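You operate a simulated robot arm through the tools that you are given. There is no shell and no other tool. Be economical: measure what you need, move in short steps, check, and stop when the job is done.

Carry out the task below with a simulated robot arm. There is one attempt and no reset: what you move stays moved.

Task
Let the drive belt go slack, ready for a belt change.
Fine: trial knob stays off; press the trial button and see DEAD before the window cover opens. Way lever to OUT, back out both plate bolts, driver on its rest, tension knob to 0. Shut the cover. Don't drop the driver. Set down upright: power driver.

Only the result counts: the job must be done as asked and must still hold three seconds after the hand-in. Knocking over, shifting, dropping, spilling or breaking anything else fails it. Lids that push on must go on centred and level and be pressed home; caps that screw on are set level and turned clockwise until they are tight.

Robot
A 6-joint arm with a two-finger gripper on a trunk, on a base that drives. Base frame: it is fixed to the floor where the robot stands at the start and does not move with it; the origin is under the middle of the robot, x ahead of it, y to its left, z up; the surface under the hand at the start is at about z = 0.72. Readings come in m, degrees, newtons and seconds.
It reaches about 1.298 m from its shoulder. Its first joint turns from -149.0 to 149.0 degrees. Places, roughly: align knob [0.6, -0.2, 0.9]; drive belt [0.5, -0.4, 1]; large pulley [0.5, -0.4, 1.1]; round bolt [0.5, -0.3, 0.9]; square bolt [0.5, -0.4, 0.9]; tension knob [0.4, -0.2, 0.9]; trial box [0.5, 0, 0.8]; trial knob [0.5, 0.1, 0.8]; way lever [0.5, 0.5, 0.8]; window cover [0.4, -0.4, 1]. Payload 1.57 kg.
Tool frame: the origin (TCP) lies between the finger pads and is the grasp point; the fingertips stand 0.021 m ahead of it; z points along the fingers, y is the line along which they close. The gripper opens to 0.07 m. The gripper's body begins 0.05 m behind the TCP.
Orientation is told as [roll, pitch, yaw] about the base's x, y, z axes, in that order, counted from this pose: with the fingers straight down and closing along the base's y, the tool's x points along the base's -x, its y along +y and its z along -z.

Tools
- The arm moves only by the tool apply_moves. Its arguments are lists of equal length, an entry for each row: "rot": the turn, a rotation vector about the tool's x, y, z in degrees, a list of three; "offset": the shift along the tool's x, y, z in m, a list of three; "claw": the finger opening in m, from 0 to 0.07. In form: {"rot": [[rx, ry, rz], ...], "offset": [[tx, ty, tz], ...], "claw": [claw, ...]}. A call has 1 to 8 rows; each row shifts and turns the commanded pose from where the row before left it, along the tool's axes as they then stand. Each row takes 0.2 s and may step no farther than 0.05 m and 8.6 degrees from the row before; otherwise, or with a gripper value out of range, the whole call is refused. Where a pose cannot be reached the arm comes as near as it can. A force on the tool above 60 N (or 10 N above the force at the start of the call, whichever is more), or a blocked arm, ends the call early, and 0.2 s more pass. Each finger halts on what it meets, pressing with about 30 N; the grip force reading is that of the motor and also rises with nothing between the fingers. The clock runs only during rows and for 0.2 s after the last one: add rows that do not move to give the fingers time. It gives the time, the measured TCP pose, the force on the tool (base axes), the opening and the grip force at its end, in the units of the frame above (readings bear some noise), with the torque about the TCP (base axes, N m) and any sound that the robot's microphone picked up.
- Cameras (640 x 400 px; columns grow to the right, rows downward): "scene" is now at [0.0339, 0.1496, 1.6549]; the picture's right is [-0.36, -0.93, 0.00], its down [-0.69, 0.27, -0.67] and it looks along [0.62, -0.24, -0.74] (base axes); focal length 257 px, centre (320, 200). "wrist" rides on the gripper at [0.079, 0.004, -0.081] in the tool frame; the picture's right is [-0.05, 1.00, 0.00], its down [-0.67, -0.04, -0.74] and it looks along [-0.74, -0.04, 0.67] (tool axes); focal length 256 px, centre (320, 200). There is no depth. A picture from a camera that has moved, and an enlarged one, comes with that camera's place and axes in the base frame and with its lens. The place of the scene camera against the robot may be out by one fixed shift of up to 0.012 m in any direction.
- capture(camera): a new picture of that camera. It takes no simulated time.
- raise_lower(by): slides the trunk up (or, below 0, down) by that many m; the arm and the scene camera ride with it, the base frame stays. It gives what a move gives, with no picture.
- drive_base(legs): drives the robot by 1 to 6 legs, each [ahead, turn to the left] in m and degrees, along the robot's own axes; the way and the turn of a leg run together, so that a leg with both is an arc; at most 1.5 m and 180 degrees a leg. The arm and the cameras ride along, it lands a little off, and it stops where it bumps. It gives what a move gives.
- turn_head(pan, tilt): turns the head with the scene camera to pan (to the left, within 155 degrees either way) and tilt (down, from -29 to 69), counted from straight ahead of the robot. It gives what a move gives.
- inspect(camera, box): a new picture of the part [left, top, right, bottom] of that camera's present view, enlarged. It takes no simulated time.
- hand_in(): hands the job in; it is judged then, once.

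Work in short steps. Places have to be worked out from the pictures, the camera data and where the tool is seen: move nearer, look again, correct. Check each grasp and each placing, and mend what went wrong. You have 120 turns and 90 pictures in all, those below and enlarged ones among them. Open the gripper and draw the arm clear of the work before you hand the job in, unless the task says otherwise.

The tools are called by a JSON object that holds its "api" and its "payload". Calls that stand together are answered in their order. apply_moves: Moves the arm, as the interface text tells. Its arguments: {"type":"object","properties":{"rot":{"type":"array","items":{"type":"array","items":{"type":"number"}}},"offset":{"type":"array","items":{"type":"array","items":{"type":"number"}}},"claw":{"type":"array","items":{"type":"number"}}},"required":["rot","offset","claw"]} The other tools are called the same way: raise_lower (by) slides the trunk up or down; drive_base (legs) drives the base; turn_head (pan, tilt) turns the head that bears the scene camera; capture (camera) takes a picture; inspect (camera, box) takes an enlarged picture of a part of a camera's view; hand_in () hands the job in.

At the start:

```text
time_s: 0.0
tool_pos: [0.7562, -0.1809, 0.9993]
orientation: [0.0, 0.0, -0.5]
ft_force: [-0.6, 0.1, 0.3]
ft_torque: [0.02, -0.01, 0.04]
grip_width: 0.0701
grasp_force: 0.1
trunk travel left (down, up): [-0.681, 0.289]
robot x, y, heading: [0.0013, 0.0031, 0.1]
head pan, tilt: [-21.1, 48.0]
```

scene: 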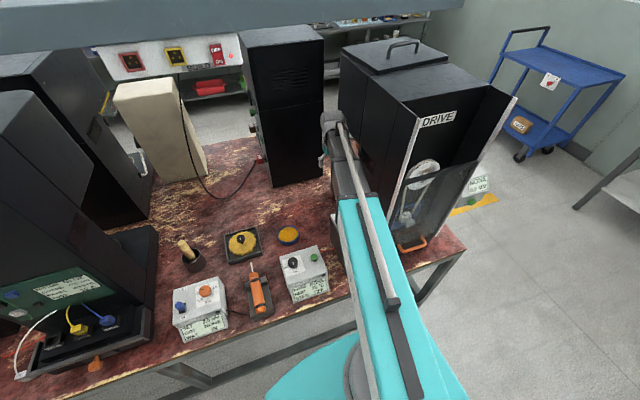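
wrist: 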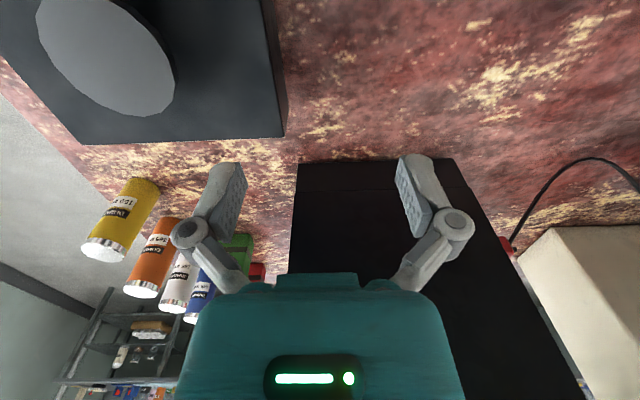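

The arm blocks part of the view of the drive cabinet. I'll enlarge the work area first.

{"api": "inspect", "payload": {"camera": "scene", "box": [150, 210, 350, 335]}}

{"api": "inspect", "payload": {"camera": "scene", "box": [320, 90, 540, 260]}}

{"api": "inspect", "payload": {"camera": "scene", "box": [0, 250, 160, 380]}}

```text
3.20 times, centred on (250, 272) of scene
camera zoom: at [0.0339, 0.1496, 1.6549], right [-0.36, -0.93, 0.0], down [-0.69, 0.27, -0.67], along [0.62, -0.24, -0.74], focal length 823 px, centre (544, -32)
```

zoom: 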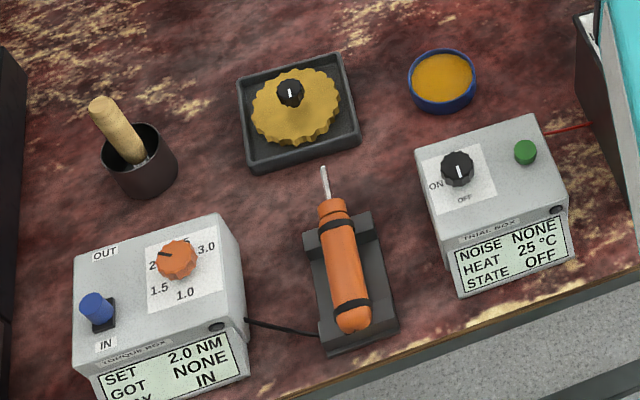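

```text
2.35 times, centred on (430, 175) of scene
camera zoom: at [0.0339, 0.1496, 1.6549], right [-0.36, -0.93, 0.0], down [-0.69, 0.27, -0.67], along [0.62, -0.24, -0.74], focal length 605 px, centre (61, 259)
```

zoom: 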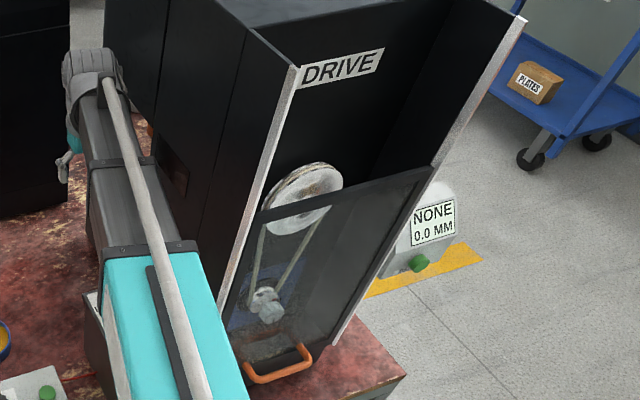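

```text
3.08 times, centred on (80, 315) of scene
camera zoom: at [0.0339, 0.1496, 1.6549], right [-0.36, -0.93, 0.0], down [-0.69, 0.27, -0.67], along [0.62, -0.24, -0.74], focal length 792 px, centre (1058, -154)
```

zoom: 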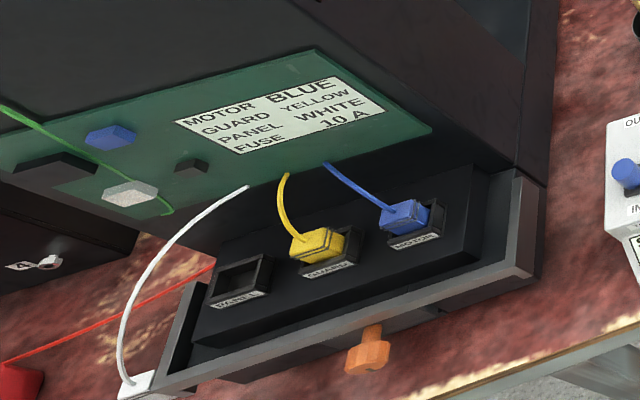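

The arm hides the left side of the drive cabinet. I'll move the hand up and toward +y, clear of the cabinet, then look again.

{"api": "apply_moves", "payload": {"rot": [[0, 0, 0], [0, 0, 0], [0, 0, 0], [0, 0, 0], [0, 0, 0], [0, 0, 0], [0, 0, 0], [0, 0, 0]], "offset": [[0, 0.04, -0.03], [0, 0.04, -0.03], [0, 0.05, 0], [0, 0.05, 0], [0.03, 0.04, 0], [0.03, 0.04, 0], [0.03, 0.04, 0], [0.03, 0.04, 0]], "claw": [0.07, 0.07, 0.07, 0.07, 0.07, 0.07, 0.07, 0.07]}}

{"api": "capture", "payload": {"camera": "scene"}}

```text
time_s: 1.8
tool_pos: [0.638, 0.1629, 1.0005]
orientation: [0.0, -0.1, -0.5]
ft_force: [-0.2, -0.7, 0.5]
ft_torque: [0.02, 0.0, 0.02]
grip_width: 0.0698
grasp_force: 0.1
out of reach, approached as far as the arm can: row 1, 2
trunk travel left (down, up): [-0.681, 0.289]
robot x, y, heading: [-0.001, 0.0022, 0.2]
head pan, tilt: [-21.1, 48.0]
```

```text
84 pictures are left
camera scene: at [0.0337, 0.1496, 1.6549], right [-0.36, -0.93, 0.0], down [-0.69, 0.27, -0.67], along [0.62, -0.24, -0.74], focal length 257 px, centre (320, 200)
```

scene: 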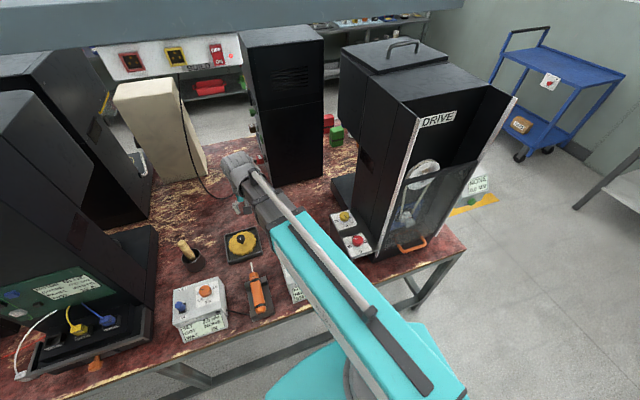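

The knobs beside the cabinet are now visible. I'll enlarge them and the cabinet window.

{"api": "inspect", "payload": {"camera": "scene", "box": [320, 190, 400, 260]}}

{"api": "inspect", "payload": {"camera": "scene", "box": [365, 150, 505, 260]}}

{"api": "inspect", "payload": {"camera": "scene", "box": [90, 30, 270, 150]}}

```text
5.71 times, centred on (360, 225) of scene
camera zoom: at [0.0337, 0.1496, 1.6549], right [-0.36, -0.93, 0.0], down [-0.69, 0.27, -0.67], along [0.62, -0.24, -0.74], focal length 1470 px, centre (91, 57)
```

zoom: 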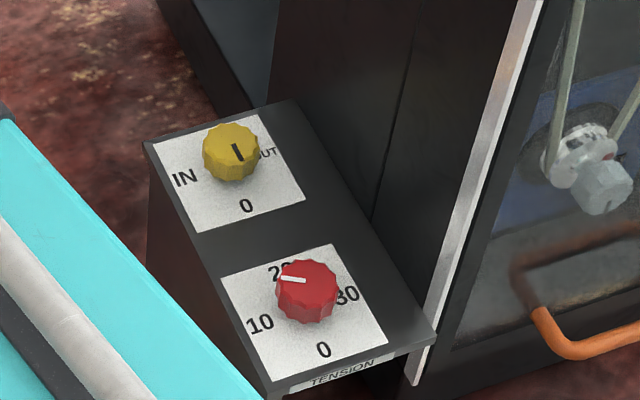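

```text
3.64 times, centred on (435, 205) of scene
camera zoom: at [0.0337, 0.1496, 1.6549], right [-0.36, -0.93, 0.0], down [-0.69, 0.27, -0.67], along [0.62, -0.24, -0.74], focal length 936 px, centre (-98, 182)
```

zoom: 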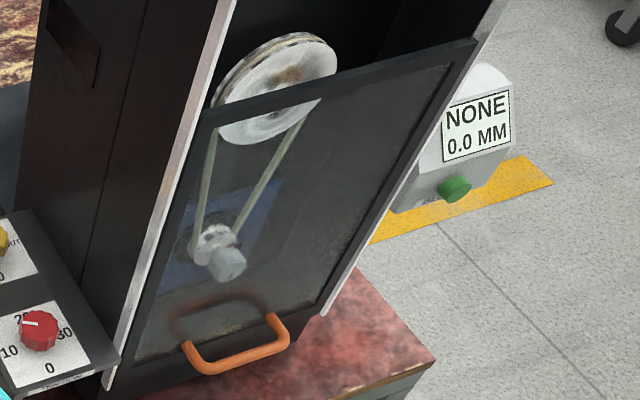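

```text
3.33 times, centred on (180, 90) of scene
camera zoom: at [0.0337, 0.1496, 1.6549], right [-0.36, -0.93, 0.0], down [-0.69, 0.27, -0.67], along [0.62, -0.24, -0.74], focal length 858 px, centre (787, 567)
```

zoom: 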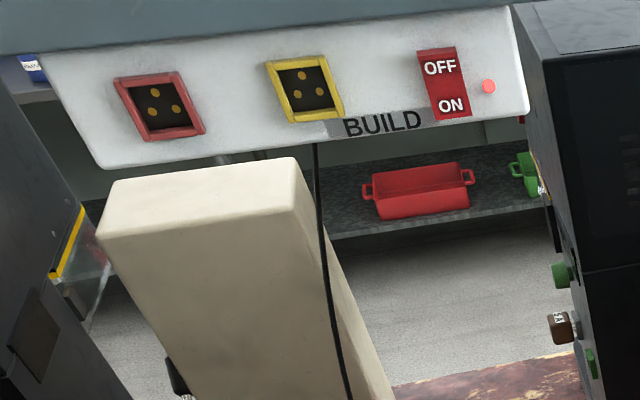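

Trial knob points to OFF, and the trial button sits near [0.48, 0.0, 0.82]. I'll move above it with the fingers closed and look with the wrist camera.

{"api": "apply_moves", "payload": {"rot": [[0, 0, 0], [0, 0, 0], [0, 0, 0], [0, 0, 0], [0, 0, 0]], "offset": [[0.032, -0.032, 0.005], [0.032, -0.032, 0.01], [0.032, -0.032, 0.01], [0.032, -0.032, 0.01], [0.03, -0.034, 0.01]], "claw": [0, 0, 0, 0, 0]}}

{"api": "capture", "payload": {"camera": "wrist"}}

{"api": "capture", "payload": {"camera": "scene"}}

```text
time_s: 3.0
tool_pos: [0.5381, 0.0033, 0.999]
orientation: [-0.1, 0.1, -0.6]
ft_force: [-0.4, 0.4, 0.2]
ft_torque: [0.01, 0.01, -0.03]
grip_width: 0.0003
grasp_force: 28.3
out of reach, approached as far as the arm can: row 1, 2, 3, 4, 5
trunk travel left (down, up): [-0.681, 0.289]
robot x, y, heading: [-0.0014, 0.006, 0.1]
head pan, tilt: [-21.1, 48.0]
```

```text
80 pictures are left
camera wrist: at [0.4584, 0.0079, 1.0814], right [0.06, 1.0, 0.0], down [0.67, -0.04, 0.74], along [0.74, -0.05, -0.67], focal length 256 px, centre (320, 200)
```

wrist: 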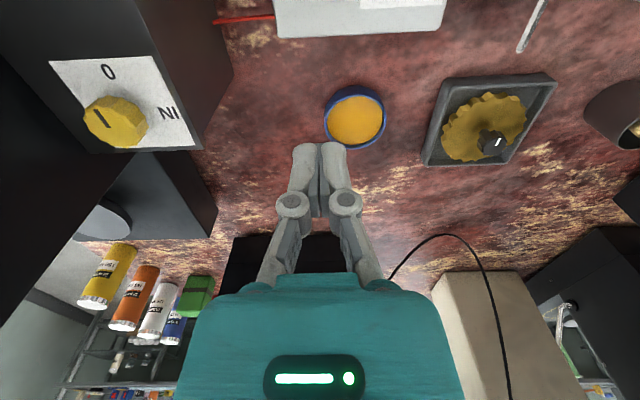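

```text
79 pictures are left
camera scene: at [0.0338, 0.1495, 1.6549], right [-0.36, -0.93, 0.0], down [-0.69, 0.27, -0.67], along [0.62, -0.24, -0.74], focal length 257 px, centre (320, 200)
```

scene: 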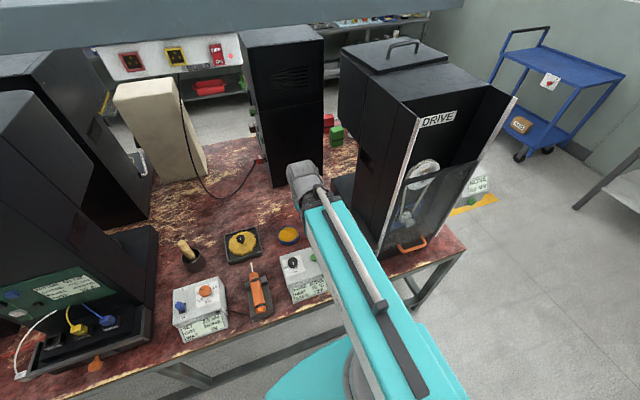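

The arm is too folded here to reach nearer or lower. I'll drive the base back about 0.25 m to give it room and then retry.

{"api": "drive_base", "payload": {"legs": [[-0.25, 0]]}}

{"api": "apply_moves", "payload": {"rot": [[0, 0, 0], [0, 0, 0], [0, 0, 0], [0, 0, 0]], "offset": [[-0.04, 0, 0], [-0.04, 0, 0], [-0.04, 0, 0.01], [-0.04, 0, 0.02]], "claw": [0, 0, 0, 0]}}

{"api": "capture", "payload": {"camera": "scene"}}

```text
time_s: 5.1
tool_pos: [0.2879, 0.0026, 0.9995]
orientation: [-0.1, 0.0, -0.7]
ft_force: [-0.1, -0.6, -0.1]
ft_torque: [0.02, 0.01, 0.03]
grip_width: 0.0
grasp_force: 28.6
trunk travel left (down, up): [-0.681, 0.289]
robot x, y, heading: [-0.2512, 0.0024, 0.1]
head pan, tilt: [-21.1, 48.0]
```

```text
time_s: 6.1
tool_pos: [0.4464, 0.0007, 0.9992]
orientation: [0.0, 0.2, -0.6]
ft_force: [-0.6, 0.4, 0.1]
ft_torque: [-0.03, -0.03, 0.01]
grip_width: 0.0
grasp_force: 28.6
out of reach, approached as far as the arm can: row 3, 4
trunk travel left (down, up): [-0.681, 0.289]
robot x, y, heading: [-0.2471, 0.0015, 0.3]
head pan, tilt: [-21.1, 48.0]
```

```text
78 pictures are left
camera scene: at [-0.2157, 0.1493, 1.6549], right [-0.36, -0.93, 0.0], down [-0.69, 0.27, -0.67], along [0.62, -0.24, -0.74], focal length 257 px, centre (320, 200)
```

scene: 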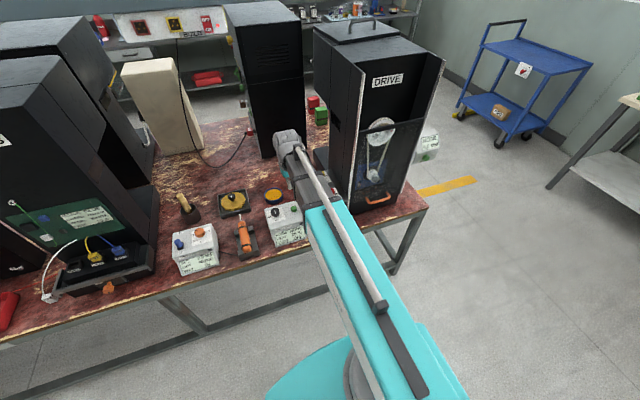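

The tool height never changes with arm moves (z stays at 1.0), so height seems to come from the trunk. I'll step over the button, lower the trunk and look.

{"api": "apply_moves", "payload": {"rot": [[0, 0, 0]], "offset": [[-0.035, 0, 0]], "claw": [0]}}

{"api": "raise_lower", "payload": {"by": -0.09}}

{"api": "capture", "payload": {"camera": "wrist"}}

{"api": "inspect", "payload": {"camera": "scene", "box": [220, 110, 380, 250]}}

```text
time_s: 6.5
tool_pos: [0.4836, 0.0014, 0.9998]
orientation: [0.0, 0.0, -0.7]
ft_force: [-0.8, -0.1, -0.1]
ft_torque: [0.0, -0.02, -0.01]
grip_width: 0.0001
grasp_force: 28.7
trunk travel left (down, up): [-0.681, 0.289]
robot x, y, heading: [-0.2481, 0.0021, -0.1]
head pan, tilt: [-21.1, 48.0]
```

```text
time_s: 7.8
tool_pos: [0.4825, 0.0003, 0.909]
orientation: [0.0, 0.2, -0.6]
ft_force: [0.0, 0.3, -0.2]
ft_torque: [-0.01, -0.03, 0.01]
grip_width: 0.0002
grasp_force: 28.6
trunk travel left (down, up): [-0.591, 0.379]
robot x, y, heading: [-0.2471, -0.0, 0.2]
head pan, tilt: [-21.1, 48.0]
```

```text
77 pictures are left
camera wrist: at [0.4031, 0.0054, 0.9914], right [0.06, 1.0, 0.0], down [0.67, -0.04, 0.74], along [0.74, -0.05, -0.67], focal length 256 px, centre (320, 200)
```

wrist: 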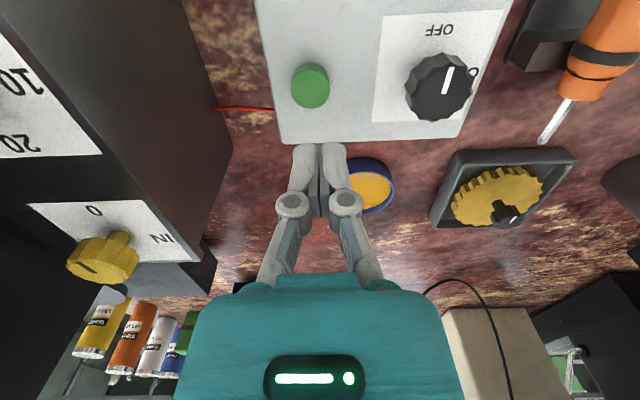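

```text
2.86 times, centred on (300, 180) of scene
camera zoom: at [-0.2161, 0.1493, 1.5649], right [-0.36, -0.93, 0.0], down [-0.69, 0.27, -0.67], along [0.62, -0.24, -0.74], focal length 735 px, centre (377, 257)
```

zoom: 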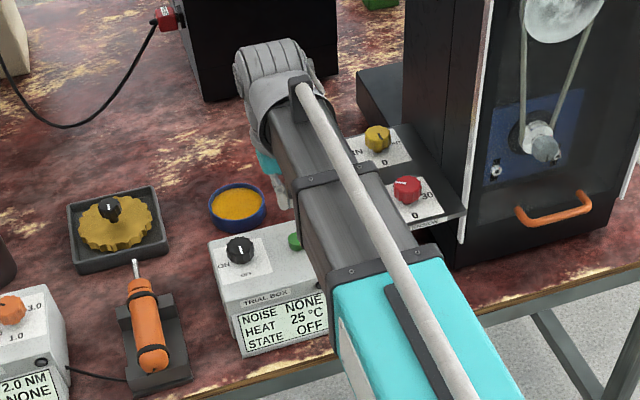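

From the wrist view the button is at about [0.477, -0.006]. I'll centre on it and lower until just above.

{"api": "apply_moves", "payload": {"rot": [[0, 0, 0]], "offset": [[0.005, -0.006, 0]], "claw": [0]}}

{"api": "raise_lower", "payload": {"by": -0.045}}

{"api": "capture", "payload": {"camera": "wrist"}}

```text
time_s: 8.2
tool_pos: [0.477, -0.0056, 0.9102]
orientation: [0.0, 0.0, -0.5]
ft_force: [0.3, -0.5, -0.2]
ft_torque: [0.0, -0.01, -0.01]
grip_width: 0.0
grasp_force: 29.1
trunk travel left (down, up): [-0.591, 0.379]
robot x, y, heading: [-0.2503, 0.0031, 0.1]
head pan, tilt: [-21.1, 48.0]
```

```text
time_s: 9.0
tool_pos: [0.4777, -0.0062, 0.8636]
orientation: [0.0, 0.1, -0.6]
ft_force: [0.4, -0.1, 0.3]
ft_torque: [-0.01, 0.0, 0.02]
grip_width: 0.0
grasp_force: 28.4
trunk travel left (down, up): [-0.546, 0.424]
robot x, y, heading: [-0.2489, 0.0043, -0.0]
head pan, tilt: [-21.1, 48.0]
```

```text
75 pictures are left
camera wrist: at [0.398, -0.0004, 0.9463], right [0.06, 1.0, 0.0], down [0.67, -0.04, 0.74], along [0.74, -0.05, -0.67], focal length 256 px, centre (320, 200)
```

wrist: 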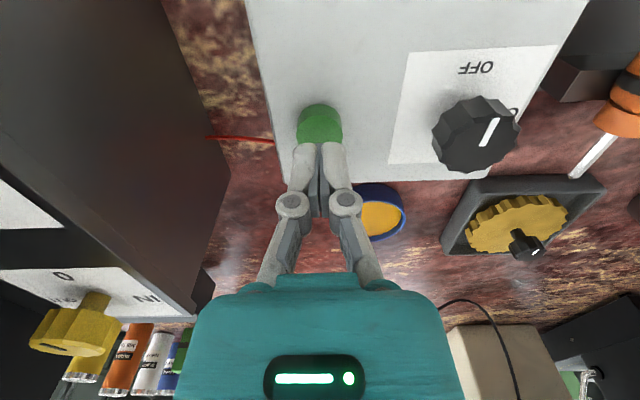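

The button top looks to be around z 0.81. I'll lower in small steps, watching the force.

{"api": "apply_moves", "payload": {"rot": [[0, 0, 0]], "offset": [[-0.003, 0.001, 0]], "claw": [0]}}

{"api": "raise_lower", "payload": {"by": -0.02}}

{"api": "capture", "payload": {"camera": "wrist"}}

{"api": "raise_lower", "payload": {"by": -0.005}}

```text
time_s: 9.4
tool_pos: [0.4795, -0.0045, 0.8645]
orientation: [0.0, 0.1, -0.6]
ft_force: [-0.3, 0.1, -0.1]
ft_torque: [0.0, 0.0, 0.0]
grip_width: 0.0001
grasp_force: 28.4
trunk travel left (down, up): [-0.546, 0.424]
robot x, y, heading: [-0.2498, 0.0043, 0.1]
head pan, tilt: [-21.1, 48.0]
```

```text
time_s: 10.1
tool_pos: [0.4788, -0.0045, 0.8456]
orientation: [0.0, 0.1, -0.6]
ft_force: [0.1, 0.7, 1.0]
ft_torque: [0.04, -0.01, -0.04]
grip_width: 0.0062
grasp_force: 28.3
trunk travel left (down, up): [-0.526, 0.444]
robot x, y, heading: [-0.2497, 0.0017, 0.2]
head pan, tilt: [-21.1, 48.0]
```

```text
74 pictures are left
camera wrist: at [0.4005, 0.0006, 0.9263], right [0.06, 1.0, 0.0], down [0.67, -0.04, 0.74], along [0.74, -0.05, -0.67], focal length 256 px, centre (320, 200)
```

wrist: 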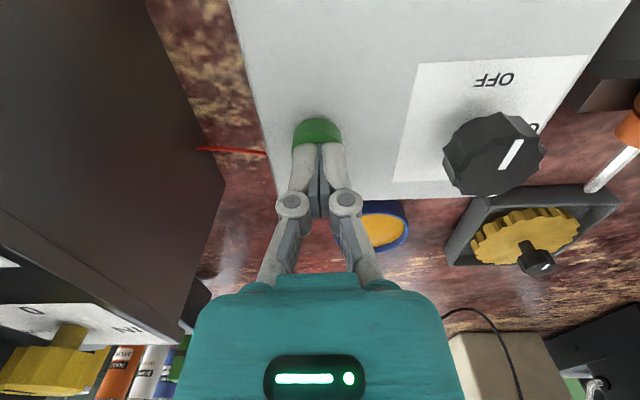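

```text
time_s: 10.6
tool_pos: [0.48, -0.0042, 0.8396]
orientation: [0.0, 0.1, -0.7]
ft_force: [0.1, -0.6, 2.3]
ft_torque: [0.0, -0.03, -0.02]
grip_width: 0.006
grasp_force: 29.0
trunk travel left (down, up): [-0.521, 0.449]
robot x, y, heading: [-0.2491, 0.0017, 0.0]
head pan, tilt: [-21.1, 48.0]
heard: click
```

A click was heard, so the button is pressed. I'll read the display.

{"api": "capture", "payload": {"camera": "scene"}}

{"api": "inspect", "payload": {"camera": "scene", "box": [250, 170, 330, 220]}}

```text
73 pictures are left
camera scene: at [-0.2162, 0.1493, 1.4949], right [-0.36, -0.93, 0.0], down [-0.69, 0.27, -0.67], along [0.62, -0.24, -0.74], focal length 257 px, centre (320, 200)
```

scene: 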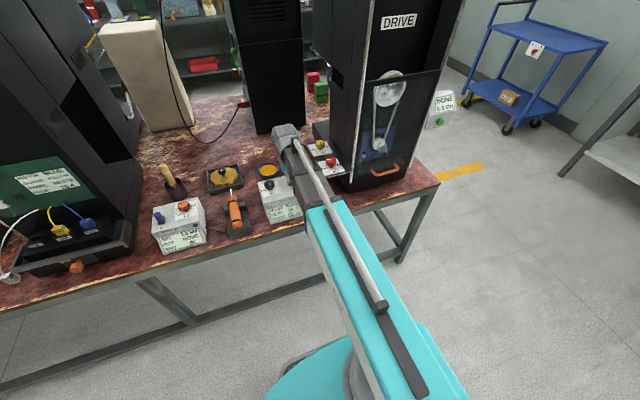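

```text
8.00 times, centred on (290, 195) of scene
camera zoom: at [-0.2162, 0.1493, 1.4949], right [-0.36, -0.93, 0.0], down [-0.69, 0.27, -0.67], along [0.62, -0.24, -0.74], focal length 2058 px, centre (560, 240)
```

zoom: 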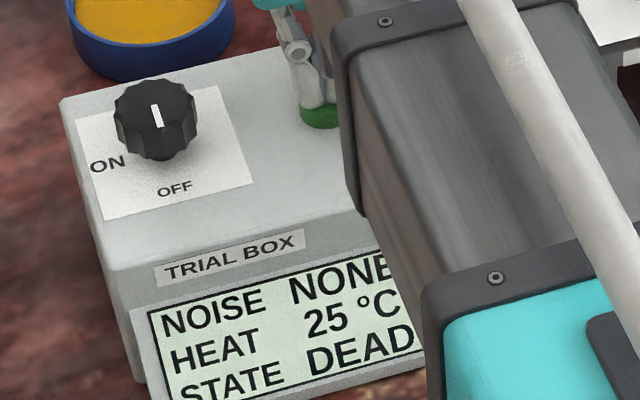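

STATE reads DEAD. Now I'll lift clear and go to the way lever on the torque box (about [0.46, 0.455], leaning to IN, so it must be pushed in +x).

{"api": "raise_lower", "payload": {"by": 0.1}}

{"api": "apply_moves", "payload": {"rot": [[0, 0, 0], [0, 0, 0], [0, 0, 0], [0, 0, 0], [0, 0, 0], [0, 0, 0], [0, 0, 0], [0, 0, 0]], "offset": [[0, 0.049, 0], [0, 0.049, 0], [0, 0.049, 0], [0, 0.049, 0], [0, 0.049, 0], [0, 0.049, 0], [0, 0.049, 0], [0, 0.049, 0]], "claw": [0, 0, 0, 0, 0, 0, 0, 0]}}

{"api": "apply_moves", "payload": {"rot": [[0, 0, 0], [0, 0, 0], [0, 0, 0]], "offset": [[0.03, 0.04, 0], [0.03, 0.03, 0], [0.02, 0, 0]], "claw": [0, 0, 0]}}

{"api": "capture", "payload": {"camera": "wrist"}}

{"api": "capture", "payload": {"camera": "scene"}}

```text
time_s: 12.0
tool_pos: [0.4801, -0.0039, 0.9388]
orientation: [0.0, 0.1, -0.6]
ft_force: [0.2, 0.4, -0.3]
ft_torque: [-0.01, 0.02, 0.01]
grip_width: 0.0001
grasp_force: 28.5
trunk travel left (down, up): [-0.621, 0.349]
robot x, y, heading: [-0.25, 0.0031, -0.1]
head pan, tilt: [-21.1, 48.0]
```

```text
time_s: 13.8
tool_pos: [0.4843, 0.3867, 0.9399]
orientation: [0.0, 0.1, -0.7]
ft_force: [1.1, 0.0, 0.9]
ft_torque: [0.0, 0.0, -0.01]
grip_width: 0.0
grasp_force: 28.3
trunk travel left (down, up): [-0.621, 0.349]
robot x, y, heading: [-0.2503, 0.0018, 0.2]
head pan, tilt: [-21.1, 48.0]
```

```text
time_s: 14.6
tool_pos: [0.4057, 0.4561, 0.9402]
orientation: [0.0, 0.1, -0.6]
ft_force: [-0.3, 0.5, 0.8]
ft_torque: [-0.03, 0.0, 0.02]
grip_width: 0.0
grasp_force: 28.6
trunk travel left (down, up): [-0.621, 0.349]
robot x, y, heading: [-0.2517, 0.0026, -0.1]
head pan, tilt: [-21.1, 48.0]
```

```text
71 pictures are left
camera wrist: at [0.3269, 0.4618, 1.0213], right [0.06, 1.0, 0.0], down [0.67, -0.04, 0.74], along [0.74, -0.05, -0.67], focal length 256 px, centre (320, 200)
```

wrist: 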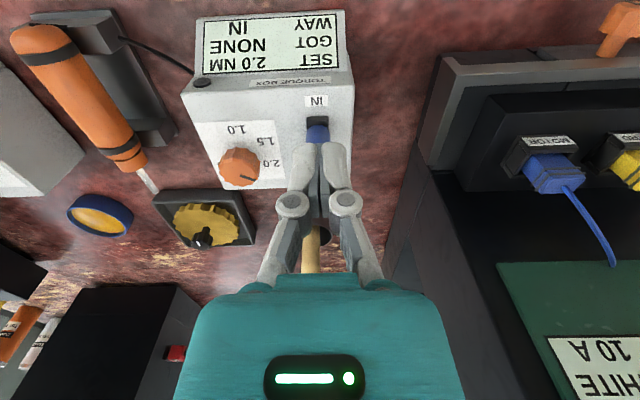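

```text
70 pictures are left
camera scene: at [-0.2161, 0.1496, 1.5949], right [-0.36, -0.93, 0.0], down [-0.69, 0.27, -0.67], along [0.62, -0.24, -0.74], focal length 257 px, centre (320, 200)
```

scene: 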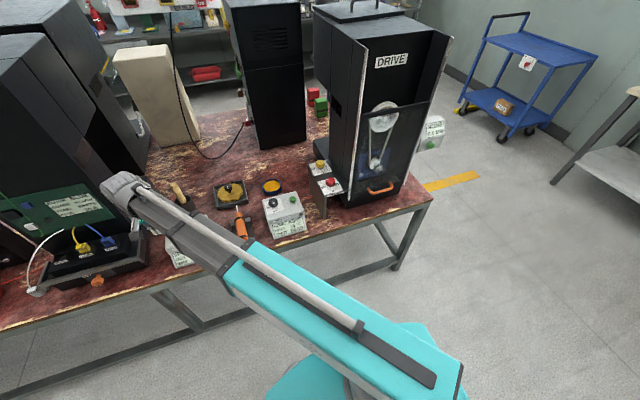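

Lever knob is at about [0.45, 0.451]; the hand is just in front of it. I'll align in y, lower in front of it, and check.

{"api": "apply_moves", "payload": {"rot": [[0, 0, 0]], "offset": [[0, -0.005, 0]], "claw": [0]}}

{"api": "raise_lower", "payload": {"by": -0.092}}

{"api": "capture", "payload": {"camera": "wrist"}}

```text
time_s: 15.0
tool_pos: [0.4059, 0.4526, 0.9399]
orientation: [-0.1, 0.2, -0.6]
ft_force: [-0.5, -0.3, -0.2]
ft_torque: [0.03, -0.01, 0.01]
grip_width: 0.0002
grasp_force: 29.0
trunk travel left (down, up): [-0.621, 0.349]
robot x, y, heading: [-0.2516, 0.0039, 0.1]
head pan, tilt: [-21.1, 48.0]
```

```text
time_s: 16.2
tool_pos: [0.4068, 0.4519, 0.8481]
orientation: [0.0, 0.1, -0.6]
ft_force: [0.2, -0.3, 0.0]
ft_torque: [0.02, -0.01, 0.0]
grip_width: 0.0
grasp_force: 28.8
trunk travel left (down, up): [-0.529, 0.441]
robot x, y, heading: [-0.249, 0.008, 0.1]
head pan, tilt: [-21.1, 48.0]
```

```text
69 pictures are left
camera wrist: at [0.3266, 0.4569, 0.9294], right [0.06, 1.0, 0.0], down [0.67, -0.04, 0.74], along [0.74, -0.05, -0.67], focal length 256 px, centre (320, 200)
```

wrist: 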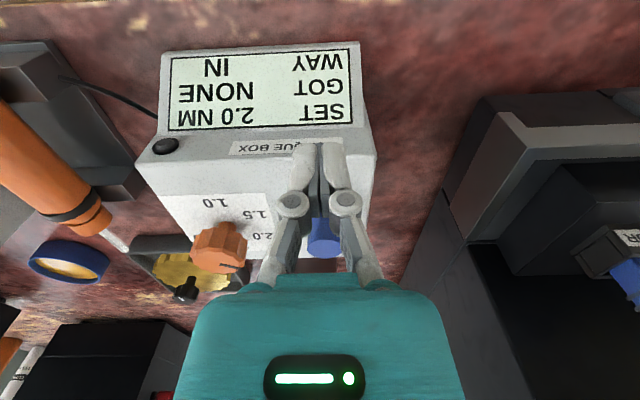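

The tip is in front of the lever. I'll push in +x in steps.

{"api": "apply_moves", "payload": {"rot": [[0, 0, 0], [0, 0, 0], [0, 0, 0], [0, 0, 0]], "offset": [[-0.02, 0, 0], [-0.015, 0, 0], [-0.015, 0, 0], [-0.015, 0, 0]], "claw": [0, 0, 0, 0]}}

{"api": "capture", "payload": {"camera": "wrist"}}

```text
time_s: 17.2
tool_pos: [0.4715, 0.4524, 0.8483]
orientation: [0.0, 0.1, -0.6]
ft_force: [-0.5, -0.1, -0.5]
ft_torque: [0.04, 0.02, -0.02]
grip_width: 0.0
grasp_force: 28.7
trunk travel left (down, up): [-0.529, 0.441]
robot x, y, heading: [-0.246, 0.0017, -0.2]
head pan, tilt: [-21.1, 48.0]
```

```text
68 pictures are left
camera wrist: at [0.3911, 0.4574, 0.9293], right [0.06, 1.0, 0.0], down [0.67, -0.04, 0.74], along [0.74, -0.05, -0.67], focal length 256 px, centre (320, 200)
```

wrist: 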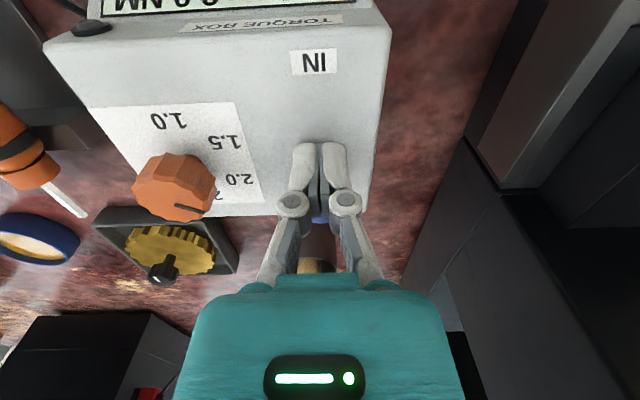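

The lever is right behind the fingers; no click yet. I'll push further.

{"api": "apply_moves", "payload": {"rot": [[0, 0, 0], [0, 0, 0]], "offset": [[-0.012, 0, 0], [-0.01, 0, 0]], "claw": [0, 0]}}

{"api": "inspect", "payload": {"camera": "scene", "box": [120, 160, 220, 250]}}

```text
time_s: 17.8
tool_pos: [0.4891, 0.4518, 0.8482]
orientation: [0.1, 0.3, -0.5]
ft_force: [-17.7, -0.7, -8.5]
ft_torque: [-0.07, 0.25, -0.03]
grip_width: 0.0059
grasp_force: 28.6
trunk travel left (down, up): [-0.529, 0.441]
robot x, y, heading: [-0.2467, 0.0013, -0.1]
head pan, tilt: [-21.1, 48.0]
```

```text
4.44 times, centred on (170, 205) of scene
camera zoom: at [-0.2172, 0.1498, 1.5027], right [-0.36, -0.93, 0.0], down [-0.69, 0.27, -0.67], along [0.62, -0.24, -0.74], focal length 1144 px, centre (987, 178)
```

zoom: 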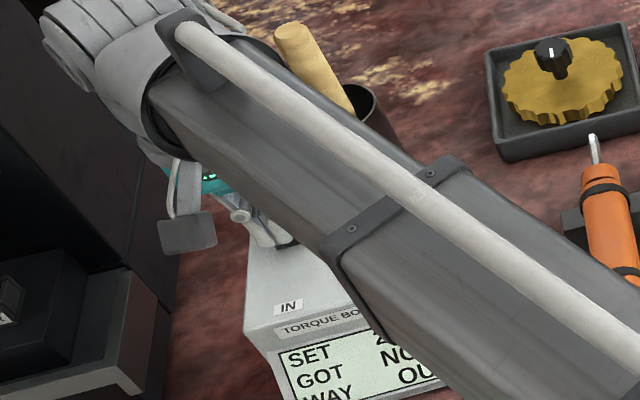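

WAY now reads OUT and the stop force is felt. I'll back off, raise, and move the arm away to view the cabinet cover closely.

{"api": "apply_moves", "payload": {"rot": [[0, 0, 0]], "offset": [[0.03, 0, 0]], "claw": [0]}}

{"api": "raise_lower", "payload": {"by": 0.15}}

{"api": "inspect", "payload": {"camera": "scene", "box": [310, 120, 460, 220]}}

{"api": "inspect", "payload": {"camera": "scene", "box": [140, 170, 320, 290]}}

```text
time_s: 18.2
tool_pos: [0.4642, 0.4496, 0.8491]
orientation: [0.0, 0.0, -0.6]
ft_force: [0.4, -0.5, -0.6]
ft_torque: [0.0, 0.01, 0.0]
grip_width: 0.0
grasp_force: 28.6
trunk travel left (down, up): [-0.529, 0.441]
robot x, y, heading: [-0.2473, -0.0014, 0.0]
head pan, tilt: [-21.1, 48.0]
```

```text
time_s: 20.0
tool_pos: [0.4646, 0.4522, 0.9971]
orientation: [0.0, 0.0, -0.6]
ft_force: [0.2, -0.1, 0.1]
ft_torque: [0.01, 0.0, 0.0]
grip_width: 0.0004
grasp_force: 28.1
trunk travel left (down, up): [-0.679, 0.291]
robot x, y, heading: [-0.2488, 0.0036, -0.0]
head pan, tilt: [-21.1, 48.0]
```

```text
4.00 times, centred on (385, 170) of scene
camera zoom: at [-0.2159, 0.1495, 1.6529], right [-0.36, -0.93, 0.0], down [-0.69, 0.27, -0.67], along [0.62, -0.24, -0.74], focal length 1029 px, centre (60, 320)
```

zoom: 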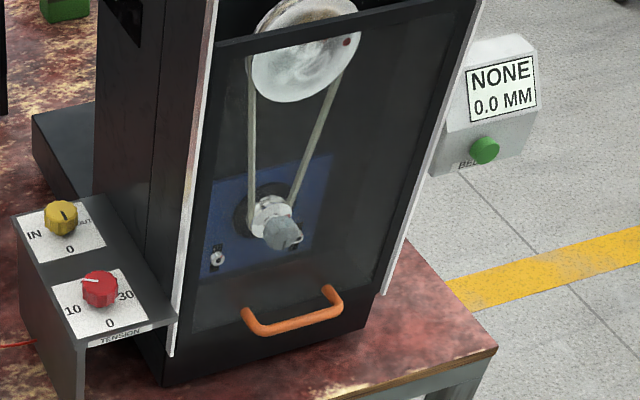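

```text
3.33 times, centred on (230, 230) of scene
camera zoom: at [-0.2159, 0.1495, 1.6529], right [-0.36, -0.93, 0.0], down [-0.69, 0.27, -0.67], along [0.62, -0.24, -0.74], focal length 858 px, centre (620, 100)
```

zoom: 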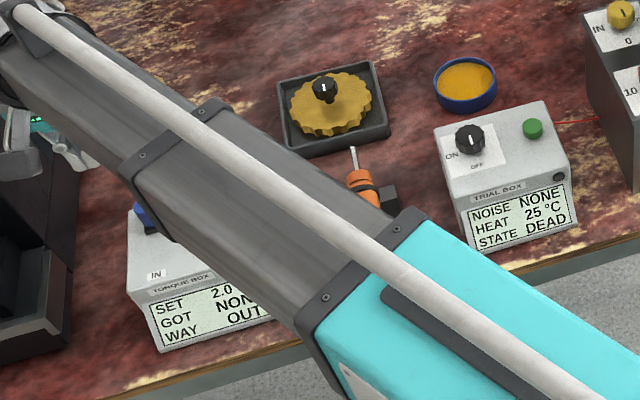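

DEAD and OUT are both shown. The cover has a bar handle low in front (about [0.38, -0.345, 0.84]), so I'd like the fingers pointing forward; I'll test here whether the wrist can pitch.

{"api": "apply_moves", "payload": {"rot": [[0, -8.5, 0], [0, -8.5, 0], [0, -8.5, 0], [0, -8.5, 0]], "offset": [[0, 0, 0], [0, 0, 0], [0, 0, 0], [0, 0, 0]], "claw": [0, 0, 0, 0]}}

```text
time_s: 21.0
tool_pos: [0.4643, 0.4506, 1.0309]
orientation: [0.0, -34.0, -0.7]
ft_force: [0.0, 0.7, 0.5]
ft_torque: [0.01, 0.0, 0.01]
grip_width: 0.0003
grasp_force: 28.5
out of reach, approached as far as the arm can: row 2, 3, 4
trunk travel left (down, up): [-0.679, 0.291]
robot x, y, heading: [-0.2517, 0.0057, 0.1]
head pan, tilt: [-21.1, 48.0]
```

The wrist does pitch (tool sits about 0.2 m below the pitch axis). I'll back the base up more to allow a forward-pointing hand in front of the handle.

{"api": "drive_base", "payload": {"legs": [[-0.25, 0]]}}

{"api": "apply_moves", "payload": {"rot": [[0, -8.5, 0], [0, -8.5, 0], [0, -8.5, 0], [0, -8.5, 0], [0, -8.5, 0], [0, -8.5, 0], [0, -4.9, 0]], "offset": [[0, -0.04, 0], [0, -0.04, 0], [0, -0.04, 0], [0, -0.04, 0], [0, -0.04, 0], [0, -0.04, 0], [0, -0.04, 0]], "claw": [0, 0, 0, 0, 0, 0, 0]}}

{"api": "capture", "payload": {"camera": "scene"}}

```text
time_s: 23.1
tool_pos: [0.2099, 0.4524, 1.0293]
orientation: [0.0, -33.9, -0.5]
ft_force: [0.3, -0.6, -0.6]
ft_torque: [-0.03, 0.01, 0.0]
grip_width: 0.0
grasp_force: 29.0
trunk travel left (down, up): [-0.679, 0.291]
robot x, y, heading: [-0.5032, 0.0037, 0.1]
head pan, tilt: [-21.1, 48.0]
```

```text
time_s: 24.7
tool_pos: [0.2085, 0.171, 1.1828]
orientation: [3.6, -89.8, -3.9]
ft_force: [0.2, 0.9, 1.2]
ft_torque: [-0.01, -0.01, 0.02]
grip_width: 0.0
grasp_force: 28.5
out of reach, approached as far as the arm can: row 1, 2, 3, 4, 5, 6, 7
trunk travel left (down, up): [-0.679, 0.291]
robot x, y, heading: [-0.5055, 0.0033, -0.1]
head pan, tilt: [-21.1, 48.0]
```

```text
64 pictures are left
camera scene: at [-0.4684, 0.1493, 1.6529], right [-0.36, -0.93, 0.0], down [-0.69, 0.27, -0.67], along [0.63, -0.24, -0.74], focal length 257 px, centre (320, 200)
```

scene: 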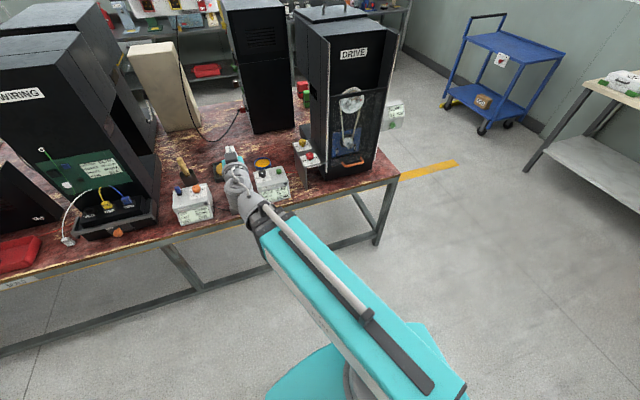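

Fingers now point forward. I'll move sideways to y ≈ -0.345 in front of the cabinet and look with the wrist and scene cameras.

{"api": "apply_moves", "payload": {"rot": [[0, 0, 0], [0, 0, 0], [0, 0, 0], [0, 0, 0], [0, 0, 0], [0, 0, 0], [0, 0, 0], [0, 0, 0]], "offset": [[0, -0.048, 0], [0, -0.048, 0], [0, -0.048, 0], [0, -0.048, 0], [0, -0.048, 0], [0, -0.048, 0], [0, -0.048, 0], [0, -0.048, 0]], "claw": [0, 0, 0, 0, 0, 0, 0, 0]}}

{"api": "apply_moves", "payload": {"rot": [[0, 0, 0], [0, 0, 0], [0, 0, 0]], "offset": [[0, -0.045, 0], [0, -0.045, 0], [0, -0.045, 0]], "claw": [0, 0, 0]}}

{"api": "raise_lower", "payload": {"by": -0.3}}

{"api": "turn_head", "payload": {"pan": -27, "tilt": 30}}

{"api": "capture", "payload": {"camera": "scene"}}

{"api": "capture", "payload": {"camera": "wrist"}}

```text
time_s: 26.5
tool_pos: [0.2163, -0.2116, 1.1823]
orientation: [0.8, -89.7, -1.1]
ft_force: [-0.1, -0.3, -0.1]
ft_torque: [0.02, -0.01, 0.0]
grip_width: 0.0002
grasp_force: 28.6
out of reach, approached as far as the arm can: row 2, 3
trunk travel left (down, up): [-0.679, 0.291]
robot x, y, heading: [-0.5035, 0.0024, 0.3]
head pan, tilt: [-21.1, 48.0]
```

```text
time_s: 27.3
tool_pos: [0.2148, -0.3442, 1.1837]
orientation: [0.5, -89.8, -0.9]
ft_force: [-0.1, 0.3, 0.7]
ft_torque: [-0.01, 0.0, 0.0]
grip_width: 0.0
grasp_force: 28.8
trunk travel left (down, up): [-0.679, 0.291]
robot x, y, heading: [-0.5054, 0.0014, 0.1]
head pan, tilt: [-21.1, 48.0]
```

```text
time_s: 30.3
tool_pos: [0.2147, -0.3424, 0.8826]
orientation: [-0.9, -89.8, 0.4]
ft_force: [1.1, 0.3, 0.8]
ft_torque: [0.0, -0.04, -0.02]
grip_width: 0.0
grasp_force: 28.0
trunk travel left (down, up): [-0.379, 0.591]
robot x, y, heading: [-0.4999, -0.0006, 0.2]
head pan, tilt: [-21.1, 48.0]
```

```text
time_s: 31.1
tool_pos: [0.2151, -0.3436, 0.8836]
orientation: [-1.1, -89.8, 0.6]
ft_force: [-0.6, 0.1, 0.0]
ft_torque: [0.02, 0.01, 0.01]
grip_width: 0.0
grasp_force: 28.8
trunk travel left (down, up): [-0.379, 0.591]
robot x, y, heading: [-0.5043, 0.0033, 0.3]
head pan, tilt: [-27.0, 30.0]
```

```text
63 pictures are left
camera scene: at [-0.4612, 0.1366, 1.3797], right [-0.45, -0.89, 0.0], down [-0.45, 0.23, -0.87], along [0.77, -0.39, -0.5], focal length 257 px, centre (320, 200)
```

scene: 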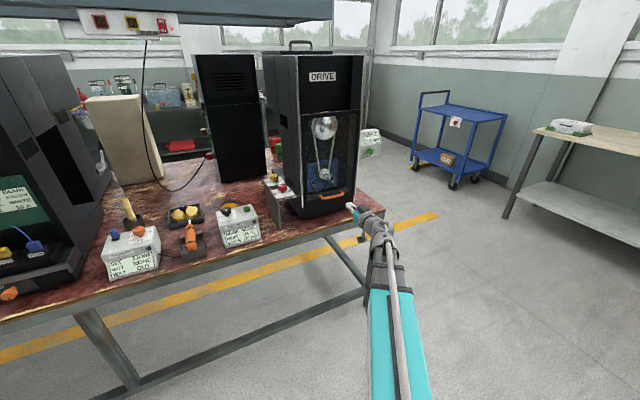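

```text
62 pictures are left
camera wrist: at [0.134, -0.3382, 0.8044], right [0.01, 1.0, 0.05], down [-0.74, -0.03, 0.67], along [0.67, -0.04, 0.74], focal length 256 px, centre (320, 200)
```

wrist: 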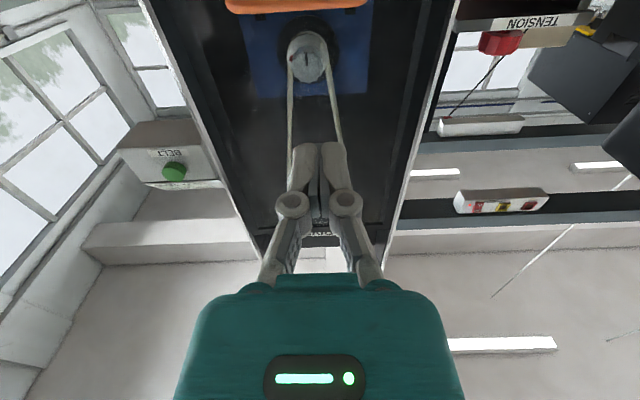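

The handle bar appears at about y -0.36, z 0.847. I'll zoom in on it from the scene camera to fix its distance.

{"api": "inspect", "payload": {"camera": "scene", "box": [260, 100, 390, 230]}}

```text
3.08 times, centred on (325, 165) of scene
camera zoom: at [-0.4612, 0.1366, 1.3797], right [-0.45, -0.89, 0.0], down [-0.45, 0.23, -0.87], along [0.77, -0.39, -0.5], focal length 792 px, centre (305, 308)
```

zoom: 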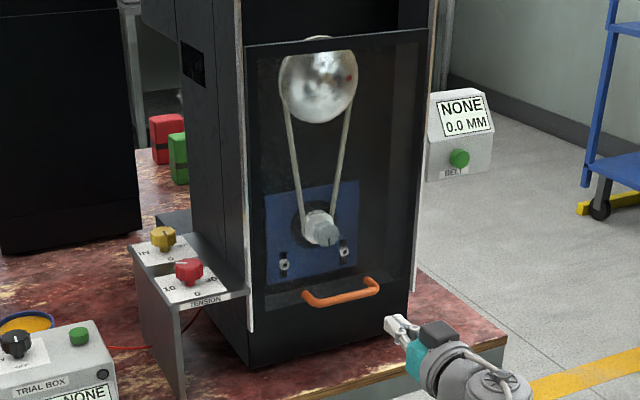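

Handle bar estimated at [0.373, -0.35, 0.848]. I'll lower so the closed fingers pass just beneath it, and advance most of the way.

{"api": "raise_lower", "payload": {"by": -0.058}}

{"api": "apply_moves", "payload": {"rot": [[0, 0, 0], [0, 0, 0], [0, 0, 0]], "offset": [[0, -0.007, 0.035], [0, 0, 0.035], [0, 0, 0.03]], "claw": [0, 0, 0]}}

{"api": "capture", "payload": {"camera": "wrist"}}

{"api": "inspect", "payload": {"camera": "scene", "box": [300, 140, 400, 240]}}

```text
time_s: 32.1
tool_pos: [0.2149, -0.3429, 0.8256]
orientation: [-0.9, -89.8, 0.5]
ft_force: [0.6, -0.3, 0.1]
ft_torque: [0.0, 0.0, 0.02]
grip_width: 0.0001
grasp_force: 28.9
trunk travel left (down, up): [-0.321, 0.649]
robot x, y, heading: [-0.5034, 0.0024, 0.1]
head pan, tilt: [-27.0, 30.0]
```

```text
time_s: 32.9
tool_pos: [0.3169, -0.35, 0.8251]
orientation: [-0.2, -89.8, -0.1]
ft_force: [-0.1, -0.9, 0.4]
ft_torque: [0.0, 0.02, -0.01]
grip_width: 0.0001
grasp_force: 28.2
trunk travel left (down, up): [-0.321, 0.649]
robot x, y, heading: [-0.5036, 0.0, 0.1]
head pan, tilt: [-27.0, 30.0]
```

```text
60 pictures are left
camera wrist: at [0.2347, -0.3449, 0.7465], right [0.01, 1.0, 0.05], down [-0.74, -0.03, 0.67], along [0.67, -0.04, 0.74], focal length 256 px, centre (320, 200)
```

wrist: 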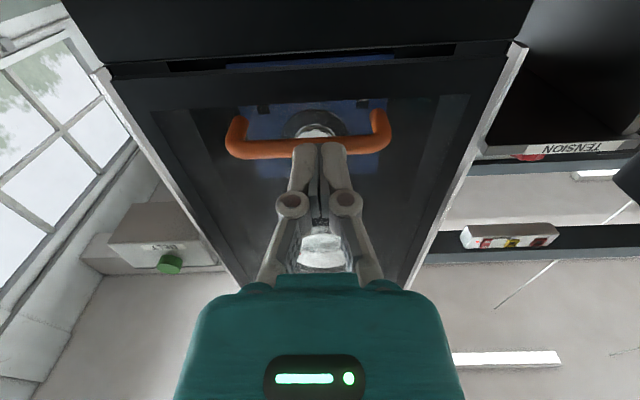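

```text
4.00 times, centred on (350, 190) of scene
camera zoom: at [-0.4614, 0.1365, 1.3217], right [-0.45, -0.89, 0.0], down [-0.45, 0.23, -0.87], along [0.77, -0.39, -0.5], focal length 1029 px, centre (200, 240)
```

zoom: 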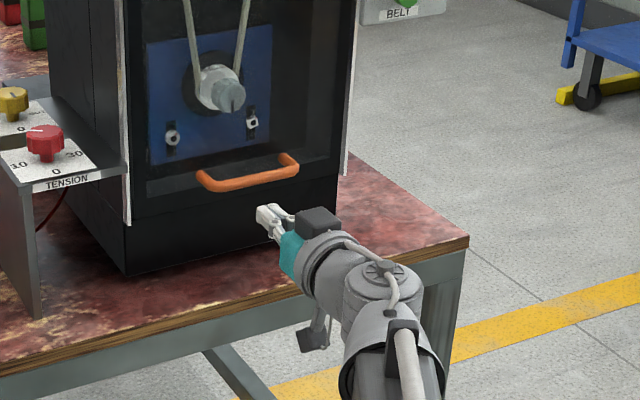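

Bar is at x≈0.376, z≈0.848, cover face x≈0.414. I'll insert the fingers under the bar to tip x≈0.395 and lift with the trunk a little.

{"api": "apply_moves", "payload": {"rot": [[0, 0, 0], [0, 0, 0], [0, 0, 0]], "offset": [[0, -0.005, 0.02], [0, 0, 0.02], [0, 0, 0.017]], "claw": [0, 0, 0]}}

{"api": "raise_lower", "payload": {"by": 0.05}}

{"api": "capture", "payload": {"camera": "wrist"}}

{"api": "inspect", "payload": {"camera": "scene", "box": [260, 80, 420, 240]}}

```text
time_s: 33.7
tool_pos: [0.3725, -0.3555, 0.8252]
orientation: [0.0, -89.8, -0.4]
ft_force: [0.0, -0.2, 0.8]
ft_torque: [0.0, 0.02, 0.02]
grip_width: 0.0
grasp_force: 28.8
trunk travel left (down, up): [-0.321, 0.649]
robot x, y, heading: [-0.5025, -0.0002, 0.1]
head pan, tilt: [-27.0, 30.0]
```

```text
time_s: 34.6
tool_pos: [0.3741, -0.3553, 0.8754]
orientation: [13.5, -89.9, -14.0]
ft_force: [0.5, 0.1, 0.0]
ft_torque: [0.0, -0.02, -0.01]
grip_width: 0.0
grasp_force: 28.8
trunk travel left (down, up): [-0.371, 0.599]
robot x, y, heading: [-0.5025, 0.0027, 0.2]
head pan, tilt: [-27.0, 30.0]
```

```text
58 pictures are left
camera wrist: at [0.2916, -0.3504, 0.7967], right [0.01, 1.0, 0.05], down [-0.74, -0.03, 0.67], along [0.67, -0.04, 0.74], focal length 256 px, centre (320, 200)
```

wrist: 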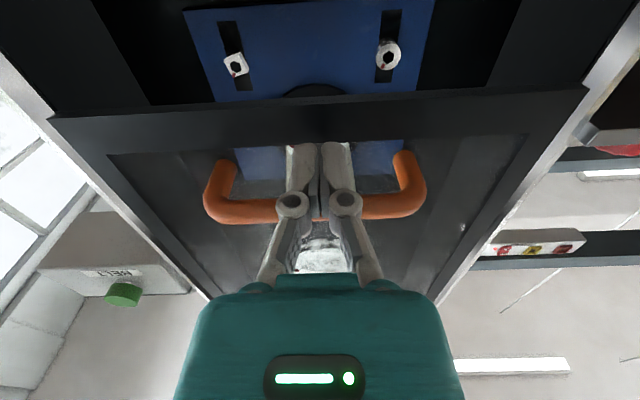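

```text
2.50 times, centred on (340, 160) of scene
camera zoom: at [-0.4611, 0.1366, 1.372], right [-0.45, -0.89, 0.0], down [-0.45, 0.23, -0.87], along [0.77, -0.39, -0.5], focal length 643 px, centre (270, 300)
```

zoom: 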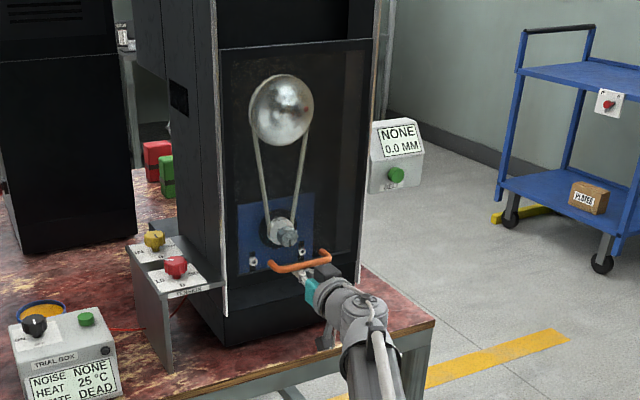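

The cover slides up freely. I'll lift it another 0.30 m.

{"api": "raise_lower", "payload": {"by": 0.3}}

{"api": "capture", "payload": {"camera": "scene"}}

```text
time_s: 37.6
tool_pos: [0.3727, -0.3554, 1.1747]
orientation: [11.7, -89.9, -12.1]
ft_force: [0.2, 0.8, -0.7]
ft_torque: [-0.02, -0.02, 0.01]
grip_width: 0.0061
grasp_force: 28.8
trunk travel left (down, up): [-0.671, 0.299]
robot x, y, heading: [-0.5037, 0.0025, 0.0]
head pan, tilt: [-27.0, 30.0]
```

```text
56 pictures are left
camera scene: at [-0.4609, 0.1366, 1.6719], right [-0.45, -0.89, 0.0], down [-0.45, 0.23, -0.87], along [0.77, -0.39, -0.5], focal length 257 px, centre (320, 200)
```

scene: 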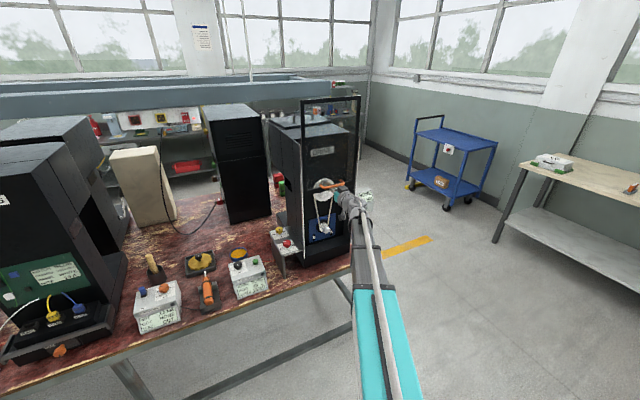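

The cover is now well up. I'll lower the hand slightly to see whether the cover stays there.

{"api": "raise_lower", "payload": {"by": -0.03}}

{"api": "inspect", "payload": {"camera": "scene", "box": [270, 80, 390, 260]}}

```text
time_s: 38.4
tool_pos: [0.3727, -0.355, 1.1454]
orientation: [0.2, -89.8, -0.4]
ft_force: [0.7, -0.5, 0.1]
ft_torque: [0.01, 0.0, 0.02]
grip_width: 0.0
grasp_force: 28.9
trunk travel left (down, up): [-0.641, 0.329]
robot x, y, heading: [-0.5019, 0.0011, 0.4]
head pan, tilt: [-27.0, 30.0]
```

```text
2.22 times, centred on (330, 170) of scene
camera zoom: at [-0.4612, 0.1366, 1.6417], right [-0.45, -0.89, 0.0], down [-0.45, 0.23, -0.87], along [0.77, -0.39, -0.5], focal length 572 px, centre (298, 267)
```

zoom: 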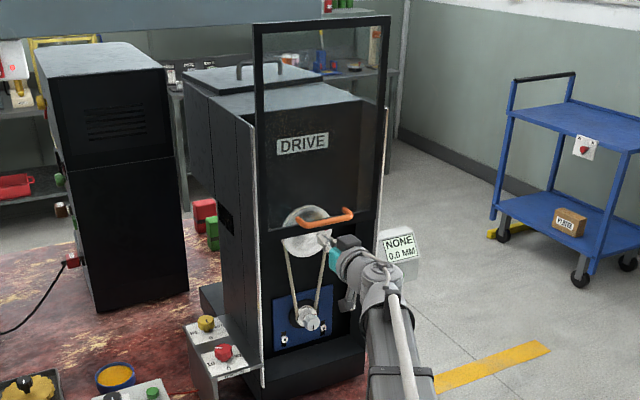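

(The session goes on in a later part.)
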